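You operate a simulated robot arm through the tools that you are given. There is no shell and no other tool.

The job below is to be done with a simulated robot arm. You get a single attempt, and the scene is never put back.

JOB
Strip the green shaft: both collars and the core come off.
Fine: loosen each collar's wing nut before you lift it; all three go on the side winder bench, upright; the shaft stays in its socket. Set down upright: green core.
Where things are to end (x, y in the base frame): red collar within 0.06 m of [0.55, -0.07]; green core within 0.06 m of [0.77, -0.23].
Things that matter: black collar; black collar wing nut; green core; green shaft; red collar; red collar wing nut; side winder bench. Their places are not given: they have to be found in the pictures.

It is judged by the outcome, as a careful person would: the job done as asked, and still so three seconds after it is handed in. It fails if anything else is knocked over, pushed out of place, dropped, spilled or broken.

ROBOT AND FRAMES
A 7-joint arm with a two-finger parallel gripper, fixed in place. Base frame: the origin is on the floor under the middle of its stand, x ahead of it, y to its left, z up; the work surface is at about z = 0.8. Units: m, degrees, N and s.
With the tool pointing down near the work surface it reaches from about 0.32 to 0.74 m from the base axis. Its first joint turns from -143.0 to 143.0 degrees. Payload 3 kg.
Tool frame: the origin (TCP) lies between the finger pads and is the grasp point; the fingertips stand 0.03 m ahead of it; z points along the fingers, y is the line along which they close. The gripper opens to 0.094 m. The fingers are 0.028 m wide and 0.01 m thick; the gripper's body (0.05 by 0.096 m) begins 0.055 m behind the TCP.
Orientation is told as [roll, pitch, yaw] about the base's x, y, z axes, in that order, counted from this pose: with the fingers straight down and closing along the base's y, the tool's x points along the base's -x, its y along +y and its z along -z.

CONTROLS
- The arm moves only by the tool apply_moves. Its argument "rows" is a list of rows, each an object (a shift or turn left out is 0, a gripper value left out holds the last) with "claw": the gripper command, from -1 (fully open) to 1 (shut), values between in proportion; "linear": the shift along the base's x, y, z in mm, a list of three; "angular": the turn, a rotation vector about the base's x, y, z in degrees, a list of three. In form: [{"claw": claw, "linear": [dx, dy, dz], "angular": [rx, ry, rz]}, ...]. A call has 1 to 20 rows; each row shifts and turns the commanded pose from where the row before left it. Rows are played at 5 a second. More than 0.05 m and 8.6 degrees between two rows, or a gripper value outside its range, and nothing of the call is played. A pose out of reach is approached as far as the arm can. The call stops where the force on the tool passes 90 N (or 10 N more than at its start, if that is more) or the arm is blocked; 0.2 s more then pass. The fingers move at their own pace (about 0.045 m/s each) and stop on an object; they squeeze with about 35 N. The grip force told is the motor's: it shows also when the fingers shut on nothing. Time passes only in rows, and 0.2 s behind the last, so rows that do not move let the fingers close. It gives the time, the measured TCP pose, the force on the tool (base axes), the opening and the grip force at its end, in the units of the frame above (readings bear some noise), with the torque about the TCP (base axes, N m) and any sound that the robot's microphone picked up.
- Cameras (640 x 400 px; columns grow to the right, rows downward): "scene" is fixed at [0.0558, -0.663, 1.3923]; the picture's right is [0.67, -0.74, 0.00], its down [-0.30, -0.27, -0.92] and it looks along [0.68, 0.61, -0.40] (base axes); focal length 358 px, centre (320, 200). "wrist" rides on the gripper at [0.076, 0.014, -0.102] in the tool frame; the picture's right is [-0.18, 0.98, 0.00], its down [-0.75, -0.14, -0.64] and it looks along [-0.63, -0.12, 0.77] (tool axes); focal length 243 px, centre (320, 200).
- capture(camera): a new picture of that camera. No time passes.
- move_column(by): moves the trunk up (or, below 0, down) by that many m; the arm rides with it, the base frame stays. It gives what a move gives, with no picture.
- probe_pixels(camera, pixels): for up to 12 pixels [column, row] of the newest picture of that camera ("zoom" is the newest enlarged one), the place [x, y, z] in the base frame of the surface seen there, good to about 0.003 m, but the place of the scene camera against the robot may be out by one fixed shift of up to 0.018 m in any direction. No time passes.
- inspect(camera, box): a new picture of the part [left, top, right, bottom] of that camera's present view, enlarged. No time passes.
- hand_in(): hands the job in; it is judged then, once.

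Open the gripper and draw the arm clear of the work before you hand the job in, unless the task says otherwise.

The tools are called after "Emit:" as name(argument=value, ...) on one line, values as JSON. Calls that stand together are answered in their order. apply_moves: Moves the arm, as the interface text tells. Its arguments: {"type":"object","properties":{"rows":{"type":"array"}},"required":["rows"]} The other tools are called the same way: move_column (by) moves the trunk up or down; capture (camera) takes a picture; probe_pixels (camera, pixels) gives the place of the surface under pixels of a picture; inspect (camera, box) takes an enlarged picture of a part of a camera's view; hand_in () hands the job in.

At the start:

```text
time: 0.0
tool_pos: [0.5658, 0.0168, 1.1405]
tcp_rot: [0.0, 0.2, 0.1]
ft_force: [0.1, 0.1, -0.2]
ft_torque: [-0.01, 0.05, 0.0]
width: 0.0939
grip_force: 0.1
trunk travel left (down, up): [-0.225, 0.165]
```

scene: 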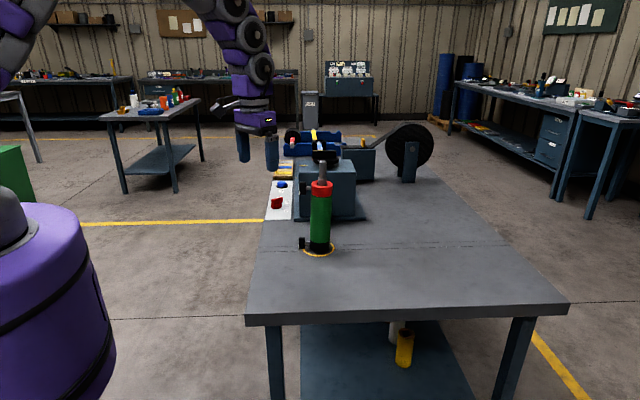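
wrist: 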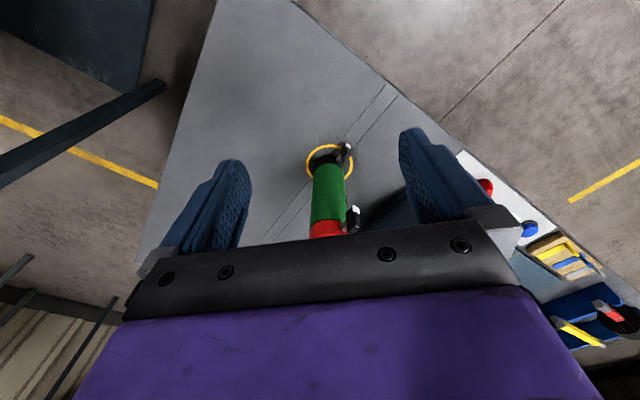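

The scene shows the shaft stack at about (320,215): red collar on top, green core, black collar at the base with a wing nut at (302,243). I'll enlarge that part to see the details.

Emit:
inspect(camera="scene", box=[260, 140, 380, 270])

Emit:
inspect(camera="wrist", box=[260, 130, 400, 240])

```text
3.08 times, centred on (320, 205) of scene
```

zoom: 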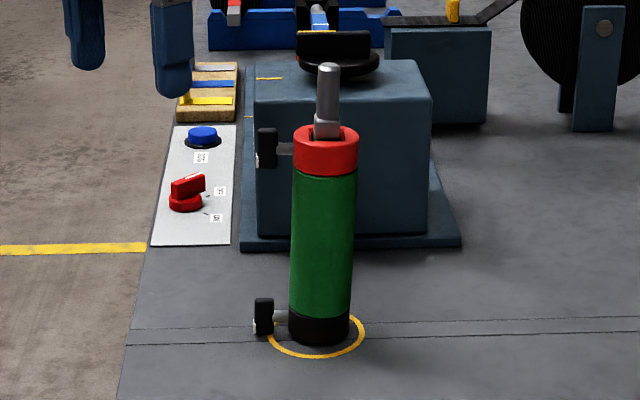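

```text
3.64 times, centred on (330, 185) of wrist
```

zoom: 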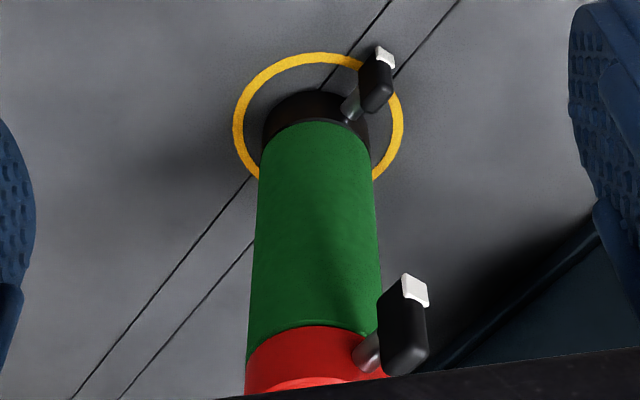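

The red collar's nut sticks out at about (265,148) in the scene zoom and the black collar's at (263,316). I'll zoom in closer on the stack in the scene view so I can probe exact points.

Emit:
inspect(camera="scene", box=[280, 155, 360, 205])

```text
8.00 times, centred on (320, 180) of scene
```

zoom: 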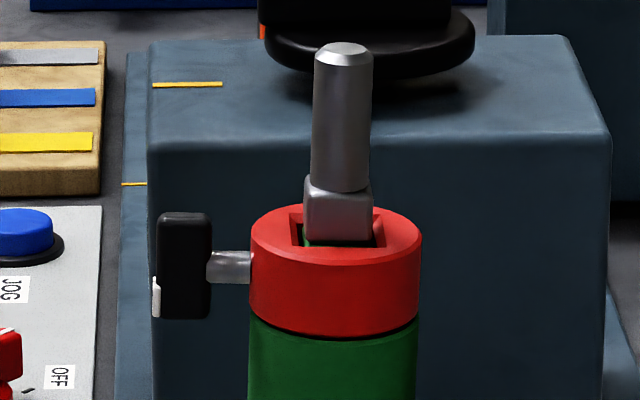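

The red collar (top rim about (336,235) in the zoom) has a square bore over a square shaft section, and its wing is at (183,265). I'm probing those points.

Emit:
probe_pixels(camera="zoom", pixels=[[343, 48], [340, 120], [338, 215], [335, 300], [275, 225], [405, 240], [335, 255], [183, 225], [183, 265], [183, 310], [230, 267], [335, 370]])

Emit:
inspect(camera="scene", box=[280, 215, 360, 265])

```text
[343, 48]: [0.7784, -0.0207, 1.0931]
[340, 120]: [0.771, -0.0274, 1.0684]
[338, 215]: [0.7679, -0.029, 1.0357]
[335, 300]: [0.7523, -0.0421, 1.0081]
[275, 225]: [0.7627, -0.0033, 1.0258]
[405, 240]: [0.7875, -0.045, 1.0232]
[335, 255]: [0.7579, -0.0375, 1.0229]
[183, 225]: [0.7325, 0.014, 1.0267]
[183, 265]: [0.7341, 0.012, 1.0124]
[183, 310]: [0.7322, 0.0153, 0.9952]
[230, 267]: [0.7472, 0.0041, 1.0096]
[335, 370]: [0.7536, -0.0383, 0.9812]
```

```text
8.00 times, centred on (320, 240) of scene
```

zoom: 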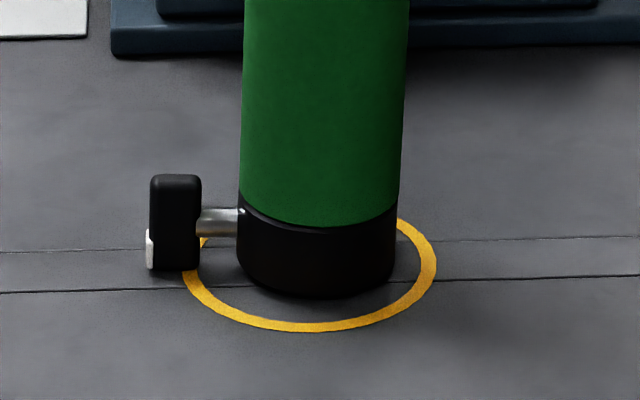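

Emit:
probe_pixels(camera="zoom", pixels=[[322, 100], [320, 210], [318, 240], [318, 285], [175, 185], [175, 225], [175, 262], [215, 222], [150, 250], [318, 325], [434, 260], [100, 330]])

Emit:
capture(camera="wrist")

```text
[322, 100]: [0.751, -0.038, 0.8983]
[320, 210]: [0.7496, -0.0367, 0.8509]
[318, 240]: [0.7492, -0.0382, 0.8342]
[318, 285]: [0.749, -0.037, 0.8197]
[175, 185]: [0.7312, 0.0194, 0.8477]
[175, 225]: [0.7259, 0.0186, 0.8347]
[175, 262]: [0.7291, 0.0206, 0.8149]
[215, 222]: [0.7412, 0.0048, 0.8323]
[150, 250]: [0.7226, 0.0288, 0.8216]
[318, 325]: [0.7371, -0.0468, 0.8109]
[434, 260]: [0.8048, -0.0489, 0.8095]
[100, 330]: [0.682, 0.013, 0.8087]
```

```text
taken
```

wrist: 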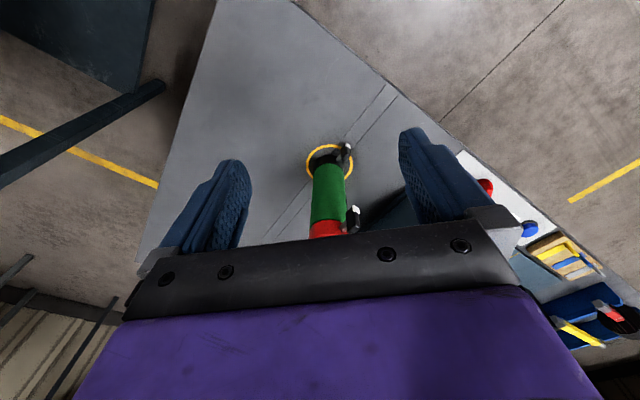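

The wrist picture shows the ring at (330,163), the black nut at (346,152), the red nut at (354,215). I'm probing these through the wrist camera to find the scene camera's fixed shift.

Emit:
inspect(camera="wrist", box=[290, 135, 370, 245])

```text
3.64 times, centred on (330, 190) of wrist
```

zoom: 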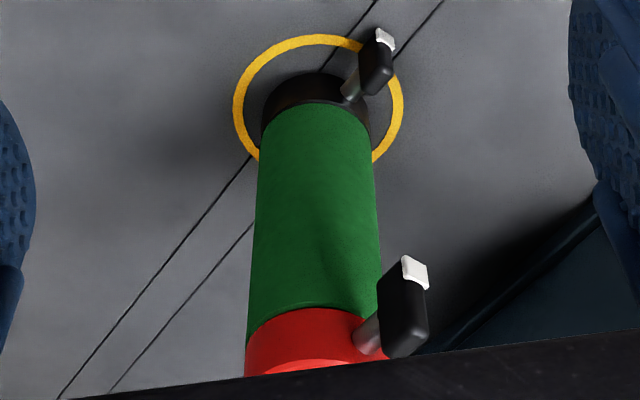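

Emit:
probe_pixels(camera="zoom", pixels=[[310, 40], [237, 105], [400, 105], [310, 85], [315, 115], [315, 200], [312, 335], [403, 320], [405, 295], [415, 272], [368, 335], [375, 75]])

```text
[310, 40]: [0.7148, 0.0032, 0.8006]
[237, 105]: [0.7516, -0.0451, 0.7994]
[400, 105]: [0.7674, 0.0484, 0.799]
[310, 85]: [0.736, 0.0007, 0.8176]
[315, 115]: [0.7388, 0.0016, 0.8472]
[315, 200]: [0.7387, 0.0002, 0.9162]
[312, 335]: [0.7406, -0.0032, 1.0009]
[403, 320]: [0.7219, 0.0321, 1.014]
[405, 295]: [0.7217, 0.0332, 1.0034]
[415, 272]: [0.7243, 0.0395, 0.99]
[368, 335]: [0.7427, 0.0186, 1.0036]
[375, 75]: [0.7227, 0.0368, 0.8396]
```

Wrist probes give the bench at z≈0.80 and core front face at x≈0.739, so the scene camera reads roughly (+0.005,-0.02,+0.01) off. I'll look at the hand and the bench edges in the scene view before moving.

Emit:
inspect(camera="scene", box=[160, 0, 340, 180])

Emit:
probe_pixels(camera="scene", pixels=[[248, 312], [258, 260], [264, 215], [560, 300], [400, 300], [300, 218], [366, 216], [330, 165], [350, 165], [410, 150], [278, 203], [283, 184]])

Emit:
probe_pixels(camera="wrist", pixels=[[220, 10], [185, 130], [150, 240], [300, 20], [380, 85], [450, 145], [486, 187], [529, 228], [400, 200], [380, 225], [365, 232], [250, 60]])

```text
2.22 times, centred on (250, 90) of scene
```

zoom: 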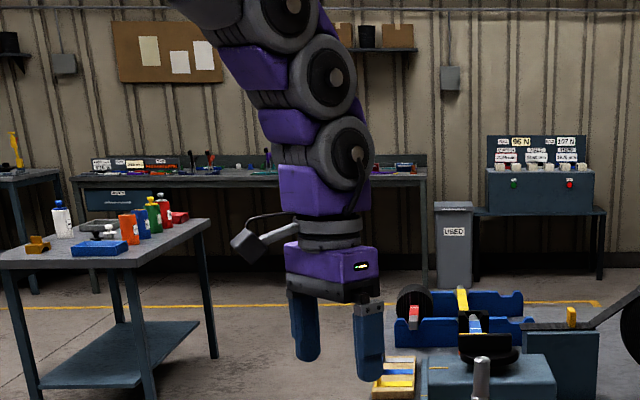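

```text
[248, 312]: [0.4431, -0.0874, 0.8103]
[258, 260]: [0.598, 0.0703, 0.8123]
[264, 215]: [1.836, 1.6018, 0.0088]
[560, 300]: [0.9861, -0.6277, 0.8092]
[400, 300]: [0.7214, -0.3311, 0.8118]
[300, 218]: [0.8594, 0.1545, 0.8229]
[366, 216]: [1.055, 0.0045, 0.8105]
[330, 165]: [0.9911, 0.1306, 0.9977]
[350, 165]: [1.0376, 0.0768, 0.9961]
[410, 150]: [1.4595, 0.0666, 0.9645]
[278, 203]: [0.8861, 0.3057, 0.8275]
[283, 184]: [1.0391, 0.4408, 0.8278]
```

```text
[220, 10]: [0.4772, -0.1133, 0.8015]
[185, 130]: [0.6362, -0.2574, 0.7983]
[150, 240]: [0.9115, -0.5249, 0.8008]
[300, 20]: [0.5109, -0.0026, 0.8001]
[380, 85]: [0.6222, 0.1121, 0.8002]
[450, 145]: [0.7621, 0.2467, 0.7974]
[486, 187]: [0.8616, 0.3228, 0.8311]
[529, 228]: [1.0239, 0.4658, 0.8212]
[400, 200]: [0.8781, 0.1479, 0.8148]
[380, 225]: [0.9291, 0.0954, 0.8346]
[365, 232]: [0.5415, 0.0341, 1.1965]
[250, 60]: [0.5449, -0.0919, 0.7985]
```

The bench is turned 45°, and the nuts point outward along about azimuth 135° (perpendicular to its left edge); the wrist camera rides on a physical bracket. I'll swing the tool to yaw -45° and tilt it 45° so it faces the red nut from outside, and look at it there.

Emit:
apply_moves(rows=[{"claw": -1, "linear": [3, 7, 0], "angular": [0, 0, -5.625]}, {"linear": [3, 7, 0], "angular": [0, 0, -5.625]}, {"linear": [3, 7, 0], "angular": [0, 0, -5.625]}, {"linear": [3, 7, 0], "angular": [0, 0, -5.625]}, {"linear": [3, 7, 0], "angular": [0, 0, -5.625]}, {"linear": [3, 7, 0], "angular": [0, 0, -5.625]}, {"linear": [3, 7, 0], "angular": [0, 0, -5.625]}, {"linear": [3, 7, 0], "angular": [0, 0, -5.625]}, {"linear": [3, 8, -12], "angular": [-3.977, -3.977, 0]}, {"linear": [3, 8, -12], "angular": [-3.977, -3.977, 0]}, {"linear": [3, 8, -12], "angular": [-3.977, -3.977, 0]}, {"linear": [3, 8, -12], "angular": [-3.977, -3.977, 0]}, {"linear": [3, 8, -12], "angular": [-3.977, -3.977, 0]}, {"linear": [3, 8, -12], "angular": [-3.977, -3.977, 0]}, {"linear": [3, 8, -12], "angular": [-3.977, -3.977, 0]}, {"linear": [3, 8, -12], "angular": [-3.977, -3.977, 0]}])

Emit:
capture(camera="wrist")

Emit:
capture(camera="scene")

```text
time: 3.4
tool_pos: [0.6136, 0.1398, 1.0443]
tcp_rot: [-0.2, -45.1, -44.8]
ft_force: [0.3, 0.2, 0.9]
ft_torque: [0.04, 0.03, 0.01]
width: 0.094
grip_force: 0.1
trunk travel left (down, up): [-0.225, 0.165]
```

```text
taken
```

wrist: 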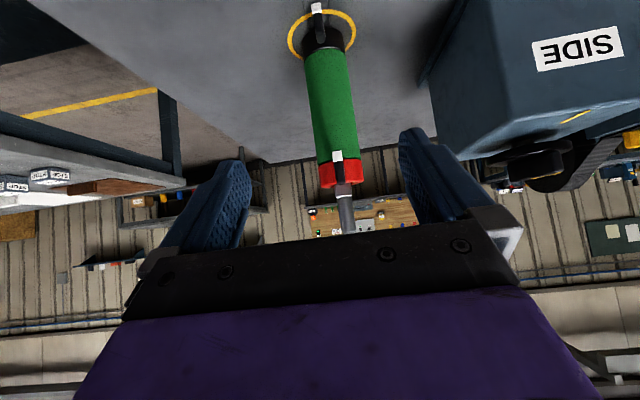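

```text
taken
```

scene: 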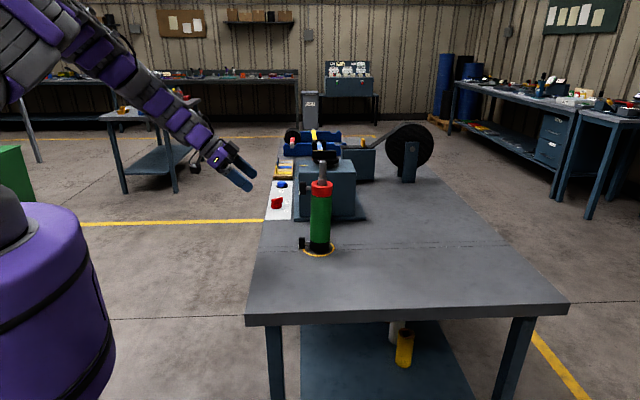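

The tool reached the tilted pose; the wrist view now faces the nuts head-on (red at (337,170), black at (317,20)). I'll enlarge and probe the red nut.

Emit:
inspect(camera="wrist", box=[300, 135, 380, 235])

```text
4.00 times, centred on (340, 185) of wrist
```

zoom: 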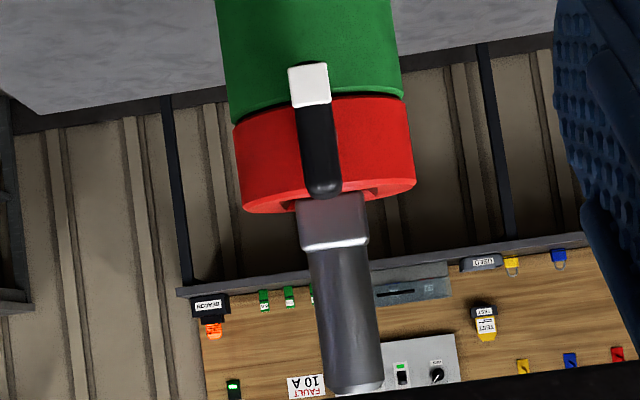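

The wing is about 40 px wide by 135 px tall in the zoom with its white tip at the low end. I'm probing it, the collar and the shaft.

Emit:
probe_pixels(camera="zoom", pixels=[[312, 85], [317, 120], [318, 150], [322, 185], [306, 130], [330, 130], [250, 140], [400, 140], [280, 190], [365, 180], [310, 30], [335, 300]])

Emit:
inspect(camera="wrist", box=[280, 0, 360, 60])

```text
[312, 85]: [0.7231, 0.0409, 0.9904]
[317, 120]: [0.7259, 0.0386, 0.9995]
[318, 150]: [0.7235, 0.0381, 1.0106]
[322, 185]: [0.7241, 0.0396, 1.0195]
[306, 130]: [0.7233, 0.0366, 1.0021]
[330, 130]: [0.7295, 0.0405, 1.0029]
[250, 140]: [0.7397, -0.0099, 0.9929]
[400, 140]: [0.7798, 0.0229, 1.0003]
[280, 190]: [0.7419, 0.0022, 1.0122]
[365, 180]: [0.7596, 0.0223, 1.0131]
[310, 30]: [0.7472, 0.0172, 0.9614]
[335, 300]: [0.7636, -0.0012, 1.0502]
```

```text
6.67 times, centred on (320, 30) of wrist
```

zoom: 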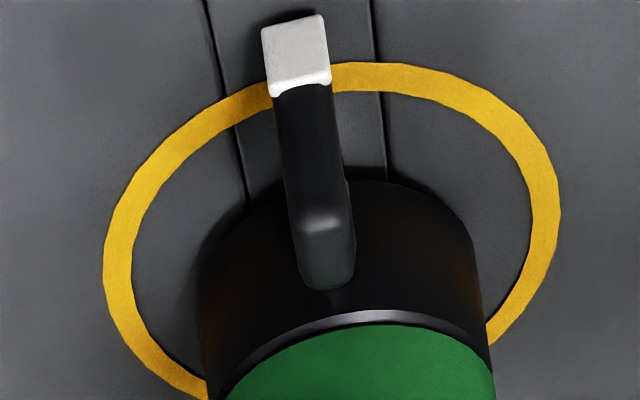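

The red wing's outer face is at about (0.7245, 0.039, 1.003), on an axis at azimuth 135° through the shaft centre near (0.769, -0.004). I'll level the tool along that axis, standing well back, and part-close the fingers.

Emit:
apply_moves(rows=[{"claw": -0.1, "linear": [1.5, 0, -4.6], "angular": [-3.536, -3.536, 0]}, {"linear": [1.5, 0, -4.6], "angular": [-3.536, -3.536, 0]}, {"linear": [1.5, 0, -4.6], "angular": [-3.536, -3.536, 0]}, {"linear": [1.5, 0, -4.6], "angular": [-3.536, -3.536, 0]}, {"linear": [1.5, 0, -4.6], "angular": [-3.536, -3.536, 0]}, {"linear": [1.5, 0, -4.6], "angular": [-3.536, -3.536, 0]}, {"linear": [1.5, 0, -4.6], "angular": [-3.536, -3.536, 0]}, {"linear": [1.5, 0, -4.6], "angular": [-3.536, -3.536, 0]}, {"linear": [1.5, 0, -4.6], "angular": [-3.536, -3.536, 0]}, {"linear": [0, 0, 0]}])

Emit:
capture(camera="wrist")

Emit:
capture(camera="scene")

```text
time: 5.6
tool_pos: [0.6251, 0.1371, 1.0041]
tcp_rot: [-158.6, -89.7, 113.6]
ft_force: [-0.2, 0.7, -0.5]
ft_torque: [-0.02, -0.01, 0.0]
width: 0.0518
grip_force: 0.1
trunk travel left (down, up): [-0.225, 0.165]
```

```text
taken
```

wrist: 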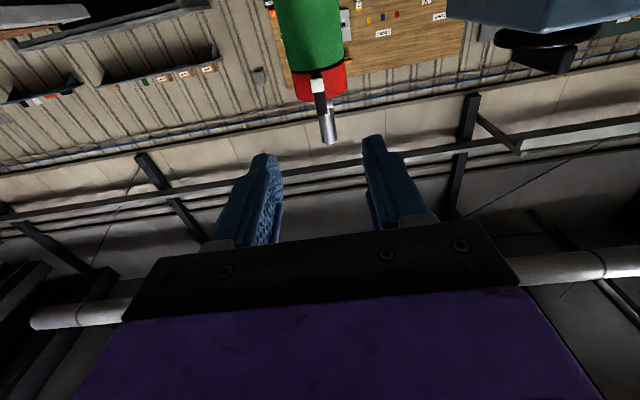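

```text
taken
```

scene: 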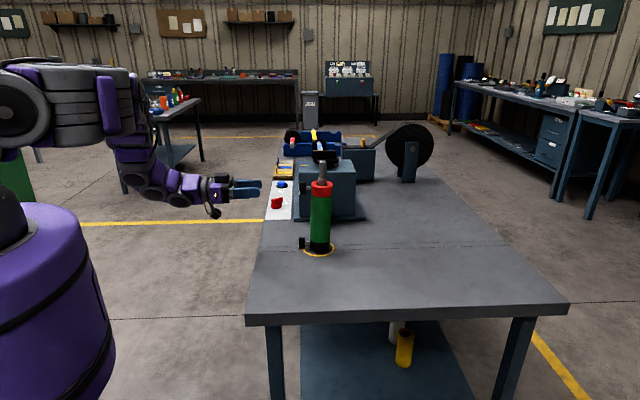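

The tool is level and on the nut's axis, fingers at about 5 cm, with the red nut at about (319,92) ahead. A closer look and probes to confirm alignment before advancing.

Emit:
inspect(camera="wrist", box=[280, 50, 360, 150])

```text
4.00 times, centred on (320, 100) of wrist
```

zoom: 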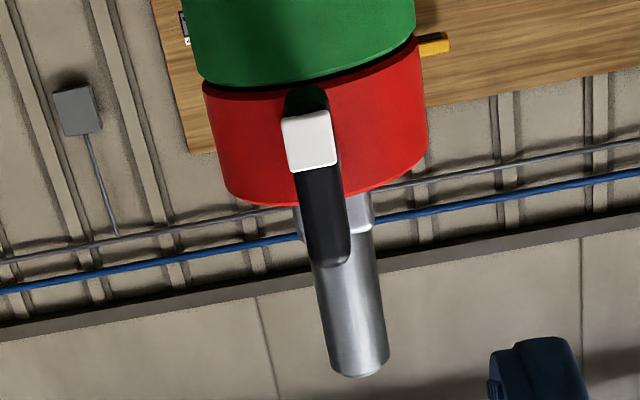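

Emit:
probe_pixels(camera="zoom", pixels=[[312, 145], [320, 190], [328, 240], [308, 190], [335, 190], [240, 130], [410, 130], [325, 255], [305, 105], [350, 330], [220, 110], [420, 80]])

```text
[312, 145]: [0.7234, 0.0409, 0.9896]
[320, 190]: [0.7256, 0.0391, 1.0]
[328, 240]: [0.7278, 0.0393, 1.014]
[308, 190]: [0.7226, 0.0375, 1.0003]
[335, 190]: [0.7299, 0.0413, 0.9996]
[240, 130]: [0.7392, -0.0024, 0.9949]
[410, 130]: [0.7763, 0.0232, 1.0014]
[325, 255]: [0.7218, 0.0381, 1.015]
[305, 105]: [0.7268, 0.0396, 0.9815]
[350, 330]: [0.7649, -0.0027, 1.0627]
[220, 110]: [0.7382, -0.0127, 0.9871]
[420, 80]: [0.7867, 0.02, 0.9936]
```

The wing's outer face centre reads (0.726, 0.039, 1.001), about 11 mm thick. I'll advance straight along the axis until the TCP is some 5 mm outside that face, fingertips still short of the collar.

Emit:
apply_moves(rows=[{"linear": [9.7, -9.4, -0.3]}, {"linear": [9.7, -9.4, -0.3]}, {"linear": [9.7, -9.4, -0.3]}, {"linear": [9.7, -9.4, -0.3]}, {"linear": [9.7, -9.4, -0.3]}, {"linear": [9.7, -9.4, -0.3]}, {"linear": [9.7, -9.4, -0.3]}, {"linear": [9.7, -9.4, -0.3]}, {"linear": [9.7, -9.4, -0.3]}, {"linear": [9.7, -9.4, -0.3]}, {"linear": [0, 0, 0]}])

Emit:
capture(camera="wrist")

Emit:
inspect(camera="scene", box=[220, 140, 380, 260])

```text
time: 8.0
tool_pos: [0.7202, 0.0422, 1.001]
tcp_rot: [-148.9, -89.8, 103.8]
ft_force: [0.2, -0.2, -0.5]
ft_torque: [-0.01, -0.01, 0.0]
width: 0.052
grip_force: 0.0
trunk travel left (down, up): [-0.225, 0.165]
```

```text
taken
```

wrist: 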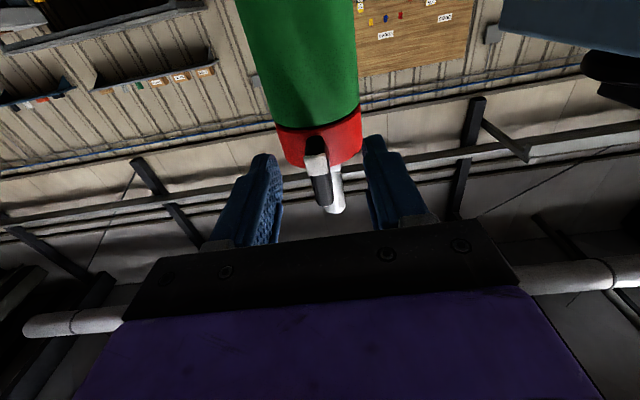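

```text
3.33 times, centred on (300, 200) of scene
```

zoom: 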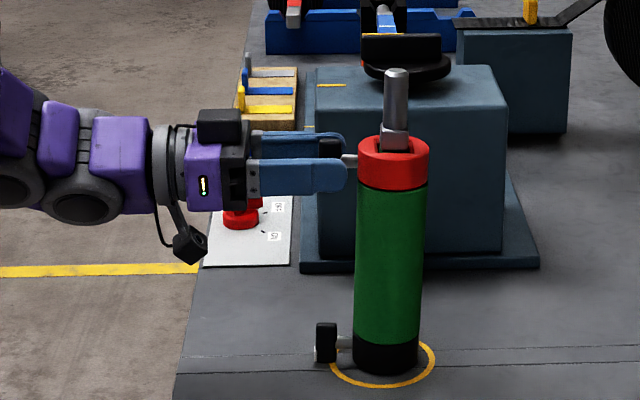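

The wing sits between the fingers (finger tips just short of the collar in the scene view at (345,165)). I'll close on it.

Emit:
apply_moves(rows=[{"claw": 1}, {"claw": 1}, {"claw": 1}, {"claw": 1}, {"claw": 1}, {"claw": 1}])

Emit:
capture(camera="wrist")

```text
time: 9.4
tool_pos: [0.7213, 0.0417, 0.9998]
tcp_rot: [-144.2, -89.8, 99.1]
ft_force: [-0.4, 0.0, -0.8]
ft_torque: [-0.01, -0.01, -0.02]
width: 0.0108
grip_force: 35.5
trunk travel left (down, up): [-0.225, 0.165]
```

```text
taken
```

wrist: 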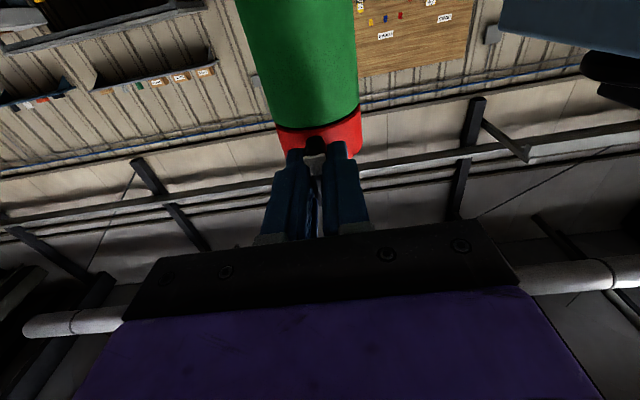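

Gripped at 10.8 mm with 35 N. Now I'll turn counter-clockwise as seen from outside (positive about the outward axis (-0.707, 0.707, 0)), 30° to begin with, watching torque and sound.

Emit:
apply_moves(rows=[{"claw": 1, "angular": [-4.243, 4.243, 0]}, {"angular": [-4.243, 4.243, 0]}, {"angular": [-4.243, 4.243, 0]}, {"angular": [-4.243, 4.243, 0]}, {"angular": [-4.243, 4.243, 0]}])

Emit:
capture(camera="wrist")

Emit:
inspect(camera="scene", box=[240, 140, 380, 260])

```text
time: 10.6
tool_pos: [0.7213, 0.0421, 1.0007]
tcp_rot: [-90.4, -59.7, 45.3]
ft_force: [0.4, -0.5, 1.2]
ft_torque: [0.1, 0.17, 0.03]
width: 0.0107
grip_force: 35.6
trunk travel left (down, up): [-0.225, 0.165]
```

```text
taken
```

wrist: 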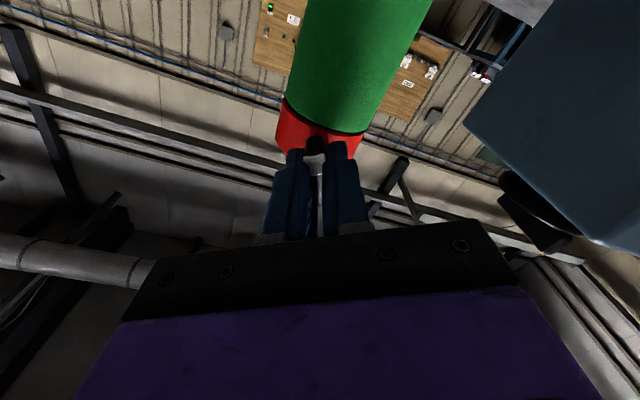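

```text
3.33 times, centred on (310, 200) of scene
```

zoom: 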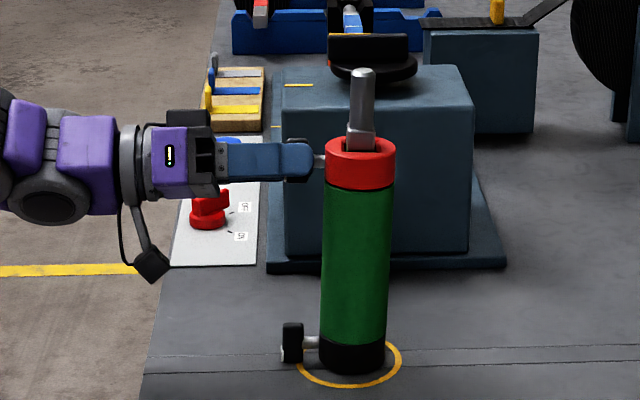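

The wing followed 30° with only about 0.05 N m about the axis and no sound yet. Turning another 60°.

Emit:
apply_moves(rows=[{"claw": 1, "angular": [-4.243, 4.243, 0]}, {"angular": [-4.243, 4.243, 0]}, {"angular": [-4.243, 4.243, 0]}, {"angular": [-4.243, 4.243, 0]}, {"angular": [-4.243, 4.243, 0]}, {"angular": [-4.243, 4.243, 0]}, {"angular": [-4.243, 4.243, 0]}, {"angular": [-4.243, 4.243, 0]}, {"angular": [-4.243, 4.243, 0]}, {"angular": [-4.243, 4.243, 0]}])

Emit:
capture(camera="wrist")

Emit:
inspect(camera="scene", box=[240, 140, 380, 260])

```text
time: 12.8
tool_pos: [0.7237, 0.0437, 1.0006]
tcp_rot: [-90.0, 0.2, 45.2]
ft_force: [-0.7, 0.5, -0.7]
ft_torque: [0.15, 0.14, -0.01]
width: 0.0107
grip_force: 34.7
trunk travel left (down, up): [-0.225, 0.165]
```

```text
taken
```

wrist: 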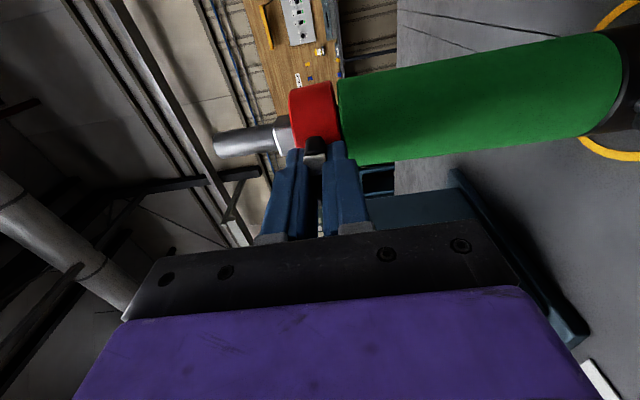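

```text
3.33 times, centred on (310, 200) of scene
```

zoom: 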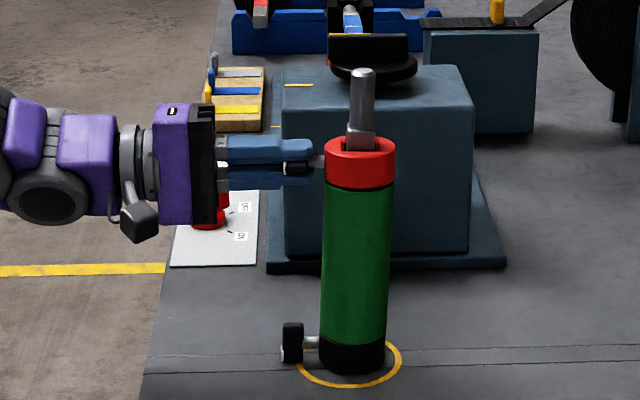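

The wing has gone 90° with steady light torque and nothing else moved. I'll carry on another 60°, watching for a sound or a rise in torque.

Emit:
apply_moves(rows=[{"claw": 1, "angular": [-4.243, 4.243, 0]}, {"angular": [-4.243, 4.243, 0]}, {"angular": [-4.243, 4.243, 0]}, {"angular": [-4.243, 4.243, 0]}, {"angular": [-4.243, 4.243, 0]}, {"angular": [-4.243, 4.243, 0]}, {"angular": [-4.243, 4.243, 0]}, {"angular": [-4.243, 4.243, 0]}, {"angular": [-4.243, 4.243, 0]}, {"angular": [-4.243, 4.243, 0]}])

Emit:
capture(camera="wrist")

Emit:
inspect(camera="scene", box=[240, 140, 380, 260])

```text
time: 15.0
tool_pos: [0.7219, 0.0445, 1.0028]
tcp_rot: [-89.9, 60.1, 45.0]
ft_force: [6.2, 0.4, 21.3]
ft_torque: [0.19, -2.29, -0.05]
width: 0.0266
grip_force: 34.8
trunk travel left (down, up): [-0.225, 0.165]
```

```text
taken
```

wrist: 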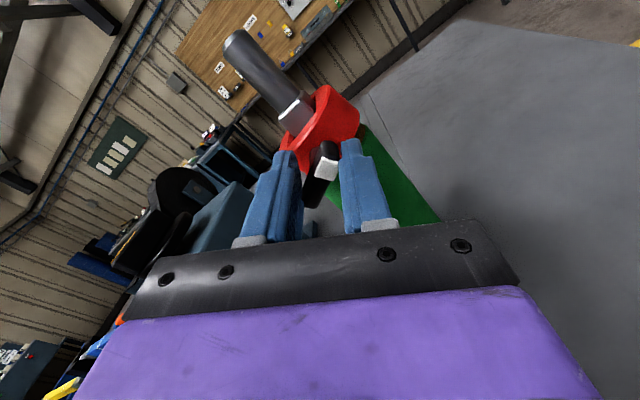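

```text
3.33 times, centred on (310, 200) of scene
```

zoom: 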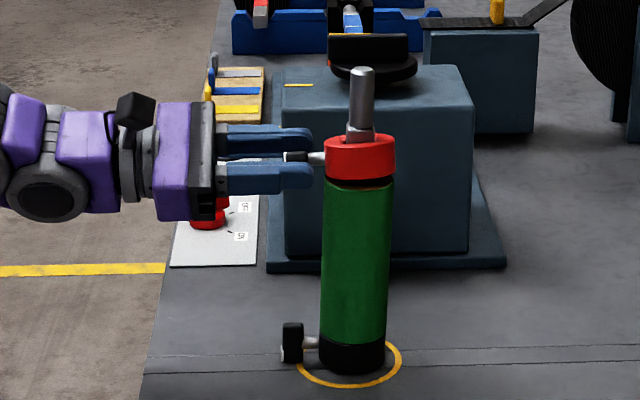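

The wing hit its stop near 120° and my last 30° slipped round it (width 26.6 mm, torque -2.3 N m), prying the collar up slightly. I'll turn back 30° to relieve it.

Emit:
apply_moves(rows=[{"claw": 1, "angular": [4.243, -4.243, 0]}, {"angular": [4.243, -4.243, 0]}, {"angular": [4.243, -4.243, 0]}, {"angular": [4.243, -4.243, 0]}, {"angular": [3.18, -3.18, 0]}, {"angular": [0, 0, 0]}])

Emit:
capture(camera="wrist")

Emit:
inspect(camera="scene", box=[260, 140, 360, 260])

```text
time: 16.4
tool_pos: [0.7214, 0.0431, 0.9998]
tcp_rot: [-89.9, 31.5, 45.2]
ft_force: [2.9, -1.1, 17.5]
ft_torque: [0.05, -1.14, 0.46]
width: 0.0162
grip_force: 35.4
trunk travel left (down, up): [-0.225, 0.165]
```

```text
taken
```

wrist: 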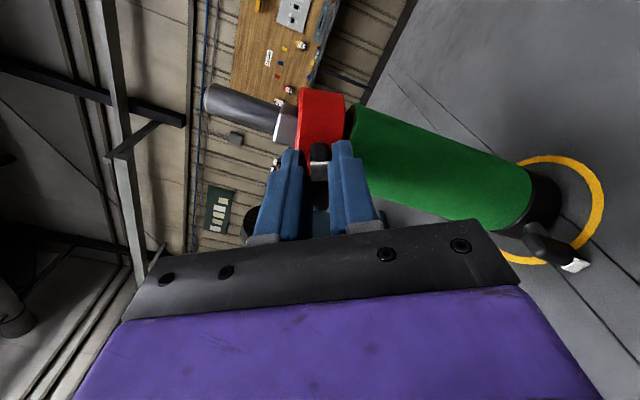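

```text
3.33 times, centred on (310, 200) of scene
```

zoom: 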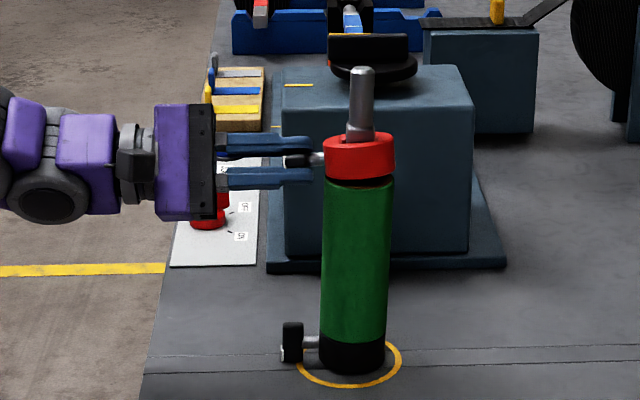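

Relieved partly (width 16.2 mm, torque -1.1), the collar still held up a few mm at (345,155). I'll turn back another 12°.

Emit:
apply_moves(rows=[{"claw": 1, "angular": [2.83, -2.83, 0]}, {"angular": [2.83, -2.83, 0]}, {"angular": [2.83, -2.83, 0]}, {"angular": [0, 0, 0]}])

Emit:
inspect(camera="scene", box=[270, 145, 350, 205])

Emit:
inspect(camera="wrist", box=[240, 60, 440, 260])

```text
time: 17.4
tool_pos: [0.7235, 0.0445, 0.9999]
tcp_rot: [-90.0, 19.5, 45.3]
ft_force: [0.6, 7.4, 9.2]
ft_torque: [-0.15, -0.89, 0.69]
width: 0.0126
grip_force: 35.5
trunk travel left (down, up): [-0.225, 0.165]
```

```text
6.67 times, centred on (310, 175) of scene
```

zoom: 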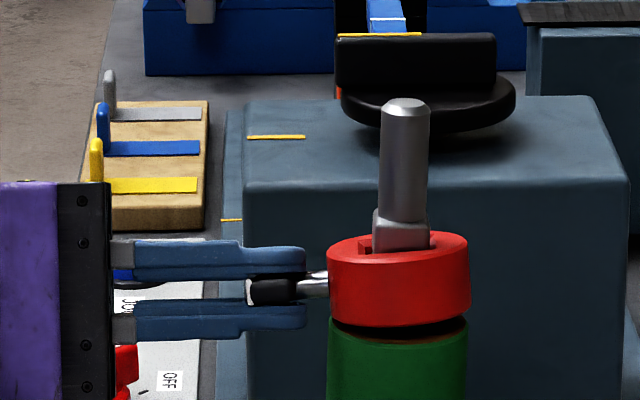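

```text
2.00 times, centred on (340, 160) of wrist
```

zoom: 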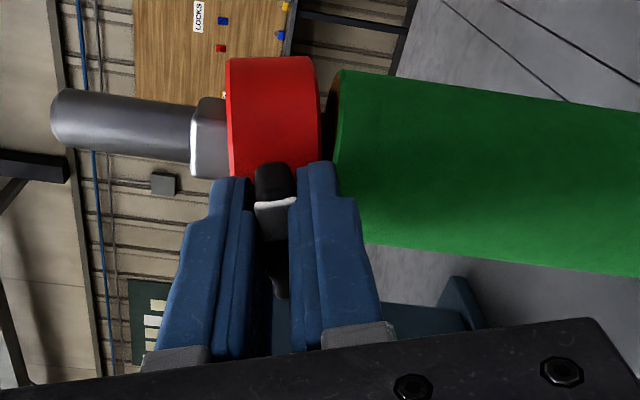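

Width 12.6 mm now, the wing nearly aligned but the collar sits about 5 mm high on the shaft. I'll turn back 6° more and ease down 3 mm while checking the forces.

Emit:
apply_moves(rows=[{"claw": 1, "angular": [2.12, -2.12, 0]}, {"angular": [2.12, -2.12, 0]}, {"linear": [0, 0, -1.5]}, {"linear": [0, 0, -1.5]}, {"angular": [0, 0, 0]}])

Emit:
inspect(camera="scene", box=[270, 145, 350, 205])

```text
time: 18.6
tool_pos: [0.7226, 0.0432, 1.0003]
tcp_rot: [-90.1, 13.3, 45.0]
ft_force: [1.0, 3.6, 22.1]
ft_torque: [-0.3, -1.12, 0.33]
width: 0.0114
grip_force: 35.2
trunk travel left (down, up): [-0.225, 0.165]
```

```text
6.67 times, centred on (310, 175) of scene
```

zoom: 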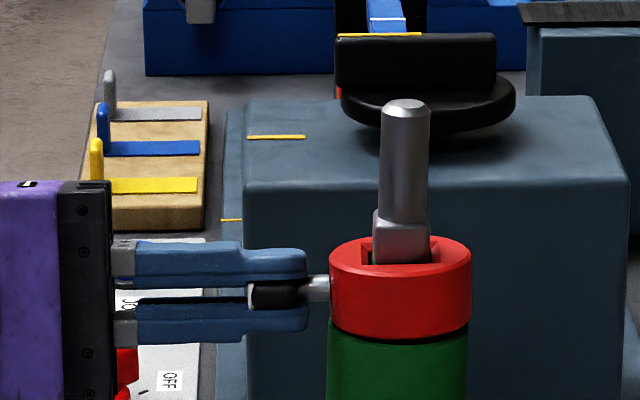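

The collar is seated again on the core (no gap visible at (400,335)) and the tool is pressing down with about 22 N. I'll ease back up 2.5 mm, turn back 4° more, and open the fingers.

Emit:
apply_moves(rows=[{"claw": 1, "linear": [0, 0, 1.2], "angular": [1.4, -1.4, 0]}, {"linear": [0, 0, 1.3], "angular": [1.4, -1.4, 0]}, {"claw": 0.6}, {"claw": 0.4}, {"claw": 0.2}, {"claw": 0.0}, {"claw": 0.0}])

Emit:
inspect(camera="scene", box=[270, 145, 350, 205])

Emit:
inspect(camera="wrist", box=[240, 60, 440, 260])

```text
time: 20.2
tool_pos: [0.7225, 0.0446, 1.0006]
tcp_rot: [-89.9, 9.6, 45.2]
ft_force: [0.2, 0.0, 0.4]
ft_torque: [0.0, -0.02, -0.01]
width: 0.0469
grip_force: 0.1
trunk travel left (down, up): [-0.225, 0.165]
```

```text
6.67 times, centred on (310, 175) of scene
```

zoom: 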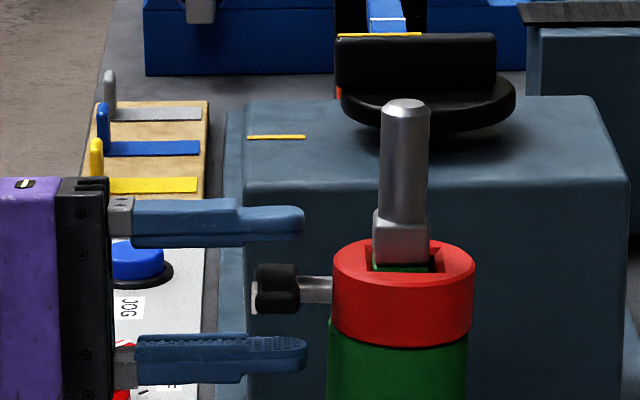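

```text
2.00 times, centred on (340, 160) of wrist
```

zoom: 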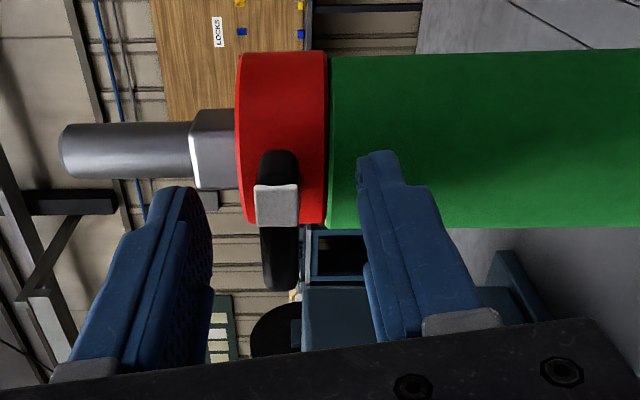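

The wing is free and now lies horizontal (white tip near side), the collar seated on the core at (400,340). I'll back straight out along the axis, then unwind the wrist.

Emit:
apply_moves(rows=[{"claw": 0, "linear": [-14.1, 14.1, 0]}, {"linear": [-14.1, 14.1, 0]}, {"linear": [-14.1, 14.1, 0]}, {"linear": [-14.1, 14.1, 0]}, {"linear": [-14.1, 14.1, 0]}, {"linear": [-14.1, 14.1, 0]}, {"claw": -1, "angular": [4.95, -4.95, 0]}, {"angular": [4.95, -4.95, 0]}, {"angular": [4.95, -4.95, 0]}, {"angular": [4.95, -4.95, 0]}, {"angular": [4.95, -4.95, 0]}, {"angular": [4.95, -4.95, 0]}, {"angular": [4.95, -4.95, 0]}, {"angular": [4.95, -4.95, 0]}, {"angular": [4.95, -4.95, 0]}, {"angular": [4.95, -4.95, 0]}, {"angular": [4.95, -4.95, 0]}, {"angular": [4.95, -4.95, 0]}, {"angular": [4.95, -4.95, 0]}, {"angular": [5.7, -5.7, 0]}])

Emit:
capture(camera="wrist")

Emit:
inspect(camera="scene", box=[270, 145, 370, 265])

```text
time: 24.4
tool_pos: [0.6372, 0.1281, 1.0009]
tcp_rot: [-117.7, -89.6, 72.7]
ft_force: [-0.8, 0.6, -0.6]
ft_torque: [0.0, -0.02, -0.01]
width: 0.0939
grip_force: 0.1
trunk travel left (down, up): [-0.225, 0.165]
```

```text
taken
```

wrist: 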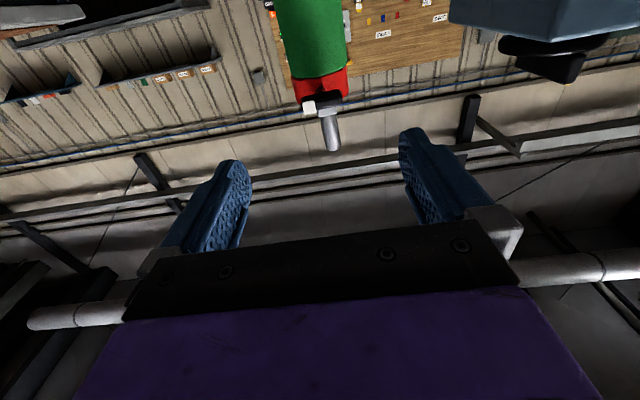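

```text
3.33 times, centred on (320, 205) of scene
```

zoom: 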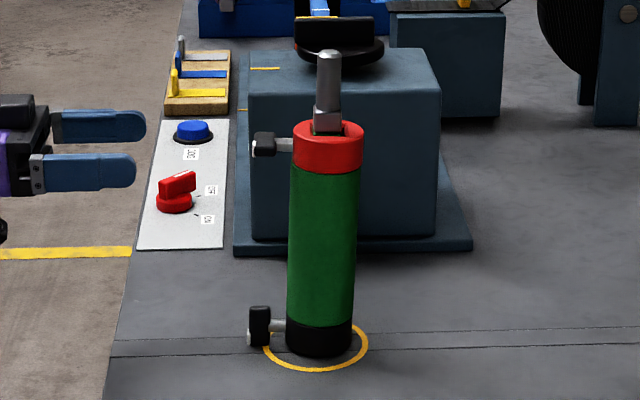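

The red wing is now horizontal, seen in the wrist view at (325,103). I'll enlarge it to see how far the nut turned before its stop.

Emit:
inspect(camera="wrist", box=[280, 50, 360, 150])

```text
4.00 times, centred on (320, 100) of wrist
```

zoom: 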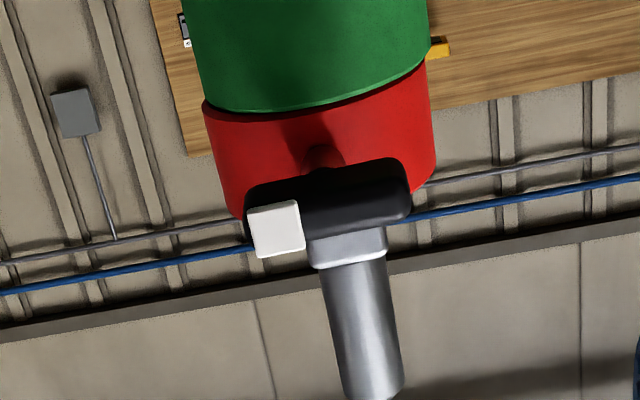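

The wing turned about 97–100°, evidently to its stop, so the red collar is loose. Now I'll tilt the tool to 45° down, fingers wide, and come to a pre-grasp 12 cm back from the collar.

Emit:
apply_moves(rows=[{"claw": -1, "linear": [2, -2, 10], "angular": [3.536, 3.536, 0]}, {"linear": [2, -2, 10], "angular": [3.536, 3.536, 0]}, {"linear": [2, -2, 10], "angular": [3.536, 3.536, 0]}, {"linear": [2, -2, 10], "angular": [3.536, 3.536, 0]}, {"linear": [2, -2, 10], "angular": [3.536, 3.536, 0]}, {"linear": [2, -2, 10], "angular": [3.536, 3.536, 0]}, {"linear": [2, -2, 10], "angular": [3.536, 3.536, 0]}, {"linear": [2, -2, 10], "angular": [3.536, 3.536, 0]}, {"linear": [2, -2, 4], "angular": [3.536, 3.536, 0]}, {"linear": [0, 0, 0]}])

Emit:
capture(camera="wrist")

Emit:
inspect(camera="wrist", box=[280, 60, 400, 260])

```text
time: 26.6
tool_pos: [0.6566, 0.1112, 1.0842]
tcp_rot: [-0.4, -45.1, -44.3]
ft_force: [1.2, 0.4, 0.1]
ft_torque: [0.02, -0.02, 0.02]
width: 0.0941
grip_force: 0.0
trunk travel left (down, up): [-0.225, 0.165]
```

```text
taken
```

wrist: 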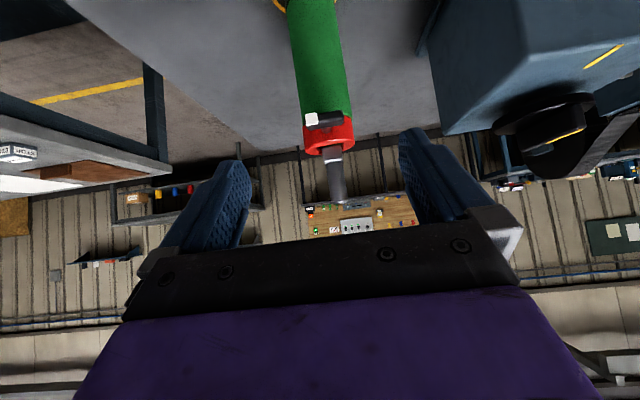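

```text
2.00 times, centred on (340, 160) of wrist
```

zoom: 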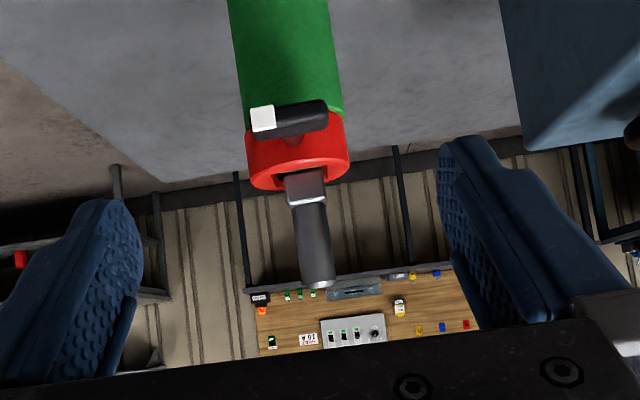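

The pose is good; collar rim at about (329,148). A tighter zoom for probing the collar rim and shaft so I can centre the grip.

Emit:
inspect(camera="wrist", box=[295, 90, 365, 210])

```text
3.33 times, centred on (330, 150) of wrist
```

zoom: 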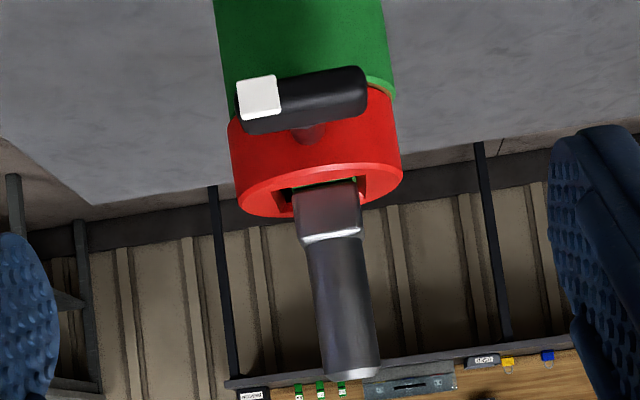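

Emit:
probe_pixels(camera="zoom", pixels=[[318, 177], [262, 200], [385, 180], [240, 200], [400, 175], [315, 155], [340, 300], [330, 215], [310, 85], [258, 95], [310, 40], [345, 372]])

```text
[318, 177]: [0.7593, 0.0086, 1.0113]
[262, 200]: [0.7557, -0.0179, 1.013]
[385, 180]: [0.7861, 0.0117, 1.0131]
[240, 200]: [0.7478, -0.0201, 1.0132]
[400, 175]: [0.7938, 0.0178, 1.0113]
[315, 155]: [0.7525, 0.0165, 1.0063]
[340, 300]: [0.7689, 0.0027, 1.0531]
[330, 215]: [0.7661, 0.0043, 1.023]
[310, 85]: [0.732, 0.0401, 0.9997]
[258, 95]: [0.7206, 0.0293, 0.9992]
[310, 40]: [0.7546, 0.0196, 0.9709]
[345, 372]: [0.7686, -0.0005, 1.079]
```

Rim points give the collar centre near (0.7705, -0.0035) with its top at z≈1.013. I'll move to the pre-grasp on the tool axis line and check the alignment.

Emit:
apply_moves(rows=[{"claw": -1, "linear": [9, -9.1, 0.2]}, {"linear": [9, -9.1, 0.2]}, {"linear": [9, -9.1, 0.2]}, {"linear": [9, -9.1, 0.2]}, {"linear": [9, -9.1, 0]}, {"linear": [9, -9.1, 0]}, {"linear": [0, 0, 0]}])

Emit:
capture(camera="wrist")

Emit:
inspect(camera="wrist", box=[290, 100, 370, 230])

```text
time: 28.2
tool_pos: [0.7114, 0.057, 1.0839]
tcp_rot: [-0.5, -45.1, -44.3]
ft_force: [0.2, 0.8, 0.0]
ft_torque: [0.0, 0.0, -0.02]
width: 0.094
grip_force: 0.0
trunk travel left (down, up): [-0.225, 0.165]
```

```text
taken
```

wrist: 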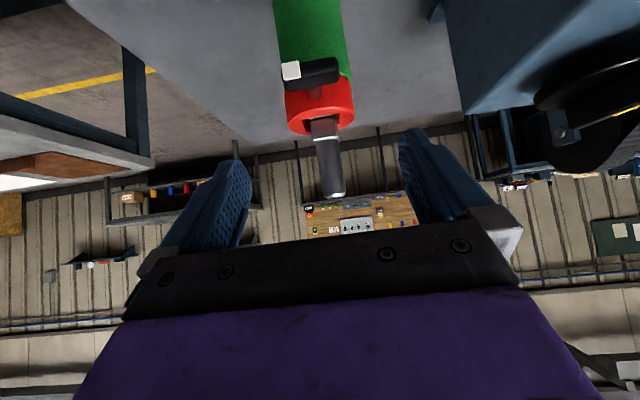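

```text
3.08 times, centred on (330, 165) of wrist
```

zoom: 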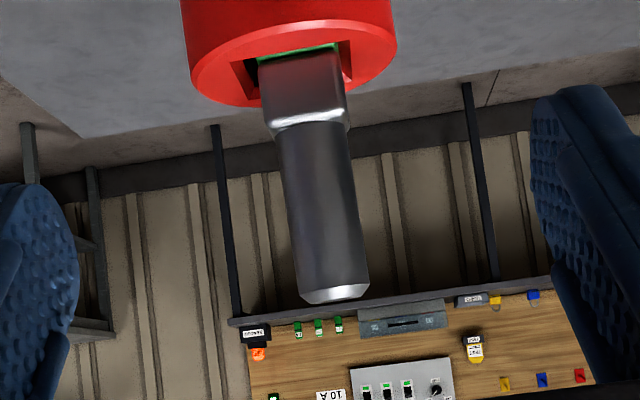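

The collar centre projects to column 320, right on the fingers' mid-plane (TCP projects to (320,188)). I'll slide in along the tool axis most of the way.

Emit:
apply_moves(rows=[{"claw": -1, "linear": [5.9, -6.0, -8.5]}, {"linear": [5.9, -6.0, -8.5]}, {"linear": [5.9, -6.0, -8.5]}, {"linear": [5.9, -6.0, -8.5]}, {"linear": [5.9, -6.0, -8.5]}, {"linear": [5.9, -6.0, -8.5]}, {"linear": [5.9, -6.0, -8.5]}, {"linear": [0, 0, 0]}])

Emit:
capture(camera="wrist")

Emit:
inspect(camera="scene", box=[240, 120, 380, 240])

```text
time: 30.0
tool_pos: [0.7515, 0.0122, 1.0251]
tcp_rot: [-0.5, -45.2, -44.3]
ft_force: [-0.1, 0.8, 0.2]
ft_torque: [0.01, 0.01, -0.01]
width: 0.0942
grip_force: 0.1
trunk travel left (down, up): [-0.225, 0.165]
```

```text
taken
```

wrist: 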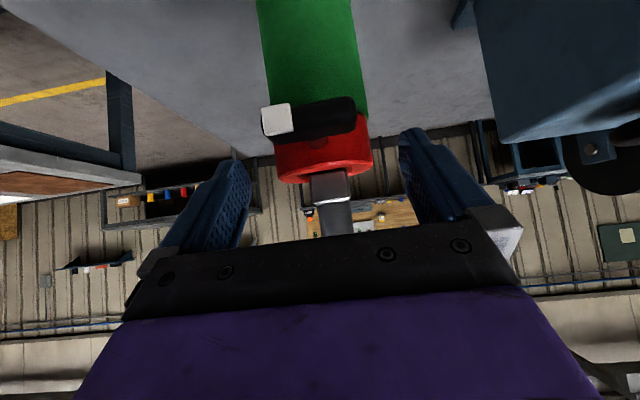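

```text
3.33 times, centred on (310, 180) of scene
```

zoom: 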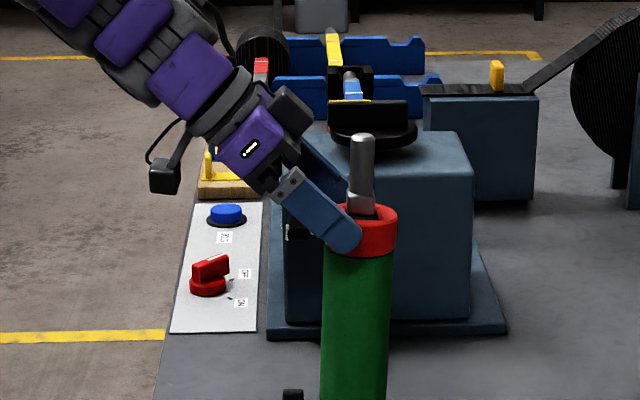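

The fingers straddle the collar evenly (collar 275–372 in the wrist view) and the hand clears the shaft in the scene view. I'll go the last 3.6 cm in.

Emit:
apply_moves(rows=[{"claw": -1, "linear": [5.9, -6.0, -8.5]}, {"linear": [5.9, -6.0, -8.5]}, {"linear": [5.9, -6.0, -8.5]}, {"linear": [0, 0, 0]}])

Emit:
capture(camera="wrist")

Emit:
inspect(camera="scene", box=[260, 130, 360, 230])

```text
time: 31.0
tool_pos: [0.7676, -0.0057, 0.9995]
tcp_rot: [-0.4, -45.1, -44.3]
ft_force: [-0.2, 0.7, -0.1]
ft_torque: [0.02, 0.01, 0.01]
width: 0.094
grip_force: 0.1
trunk travel left (down, up): [-0.225, 0.165]
```

```text
taken
```

wrist: 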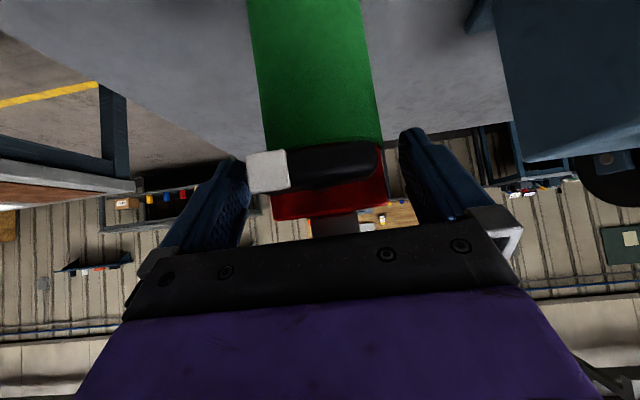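

```text
4.00 times, centred on (310, 180) of scene
```

zoom: 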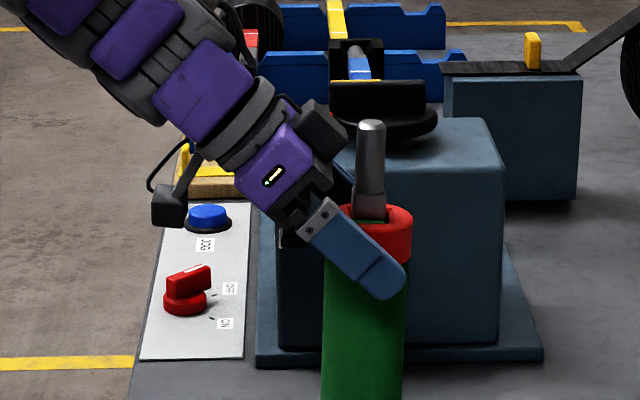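

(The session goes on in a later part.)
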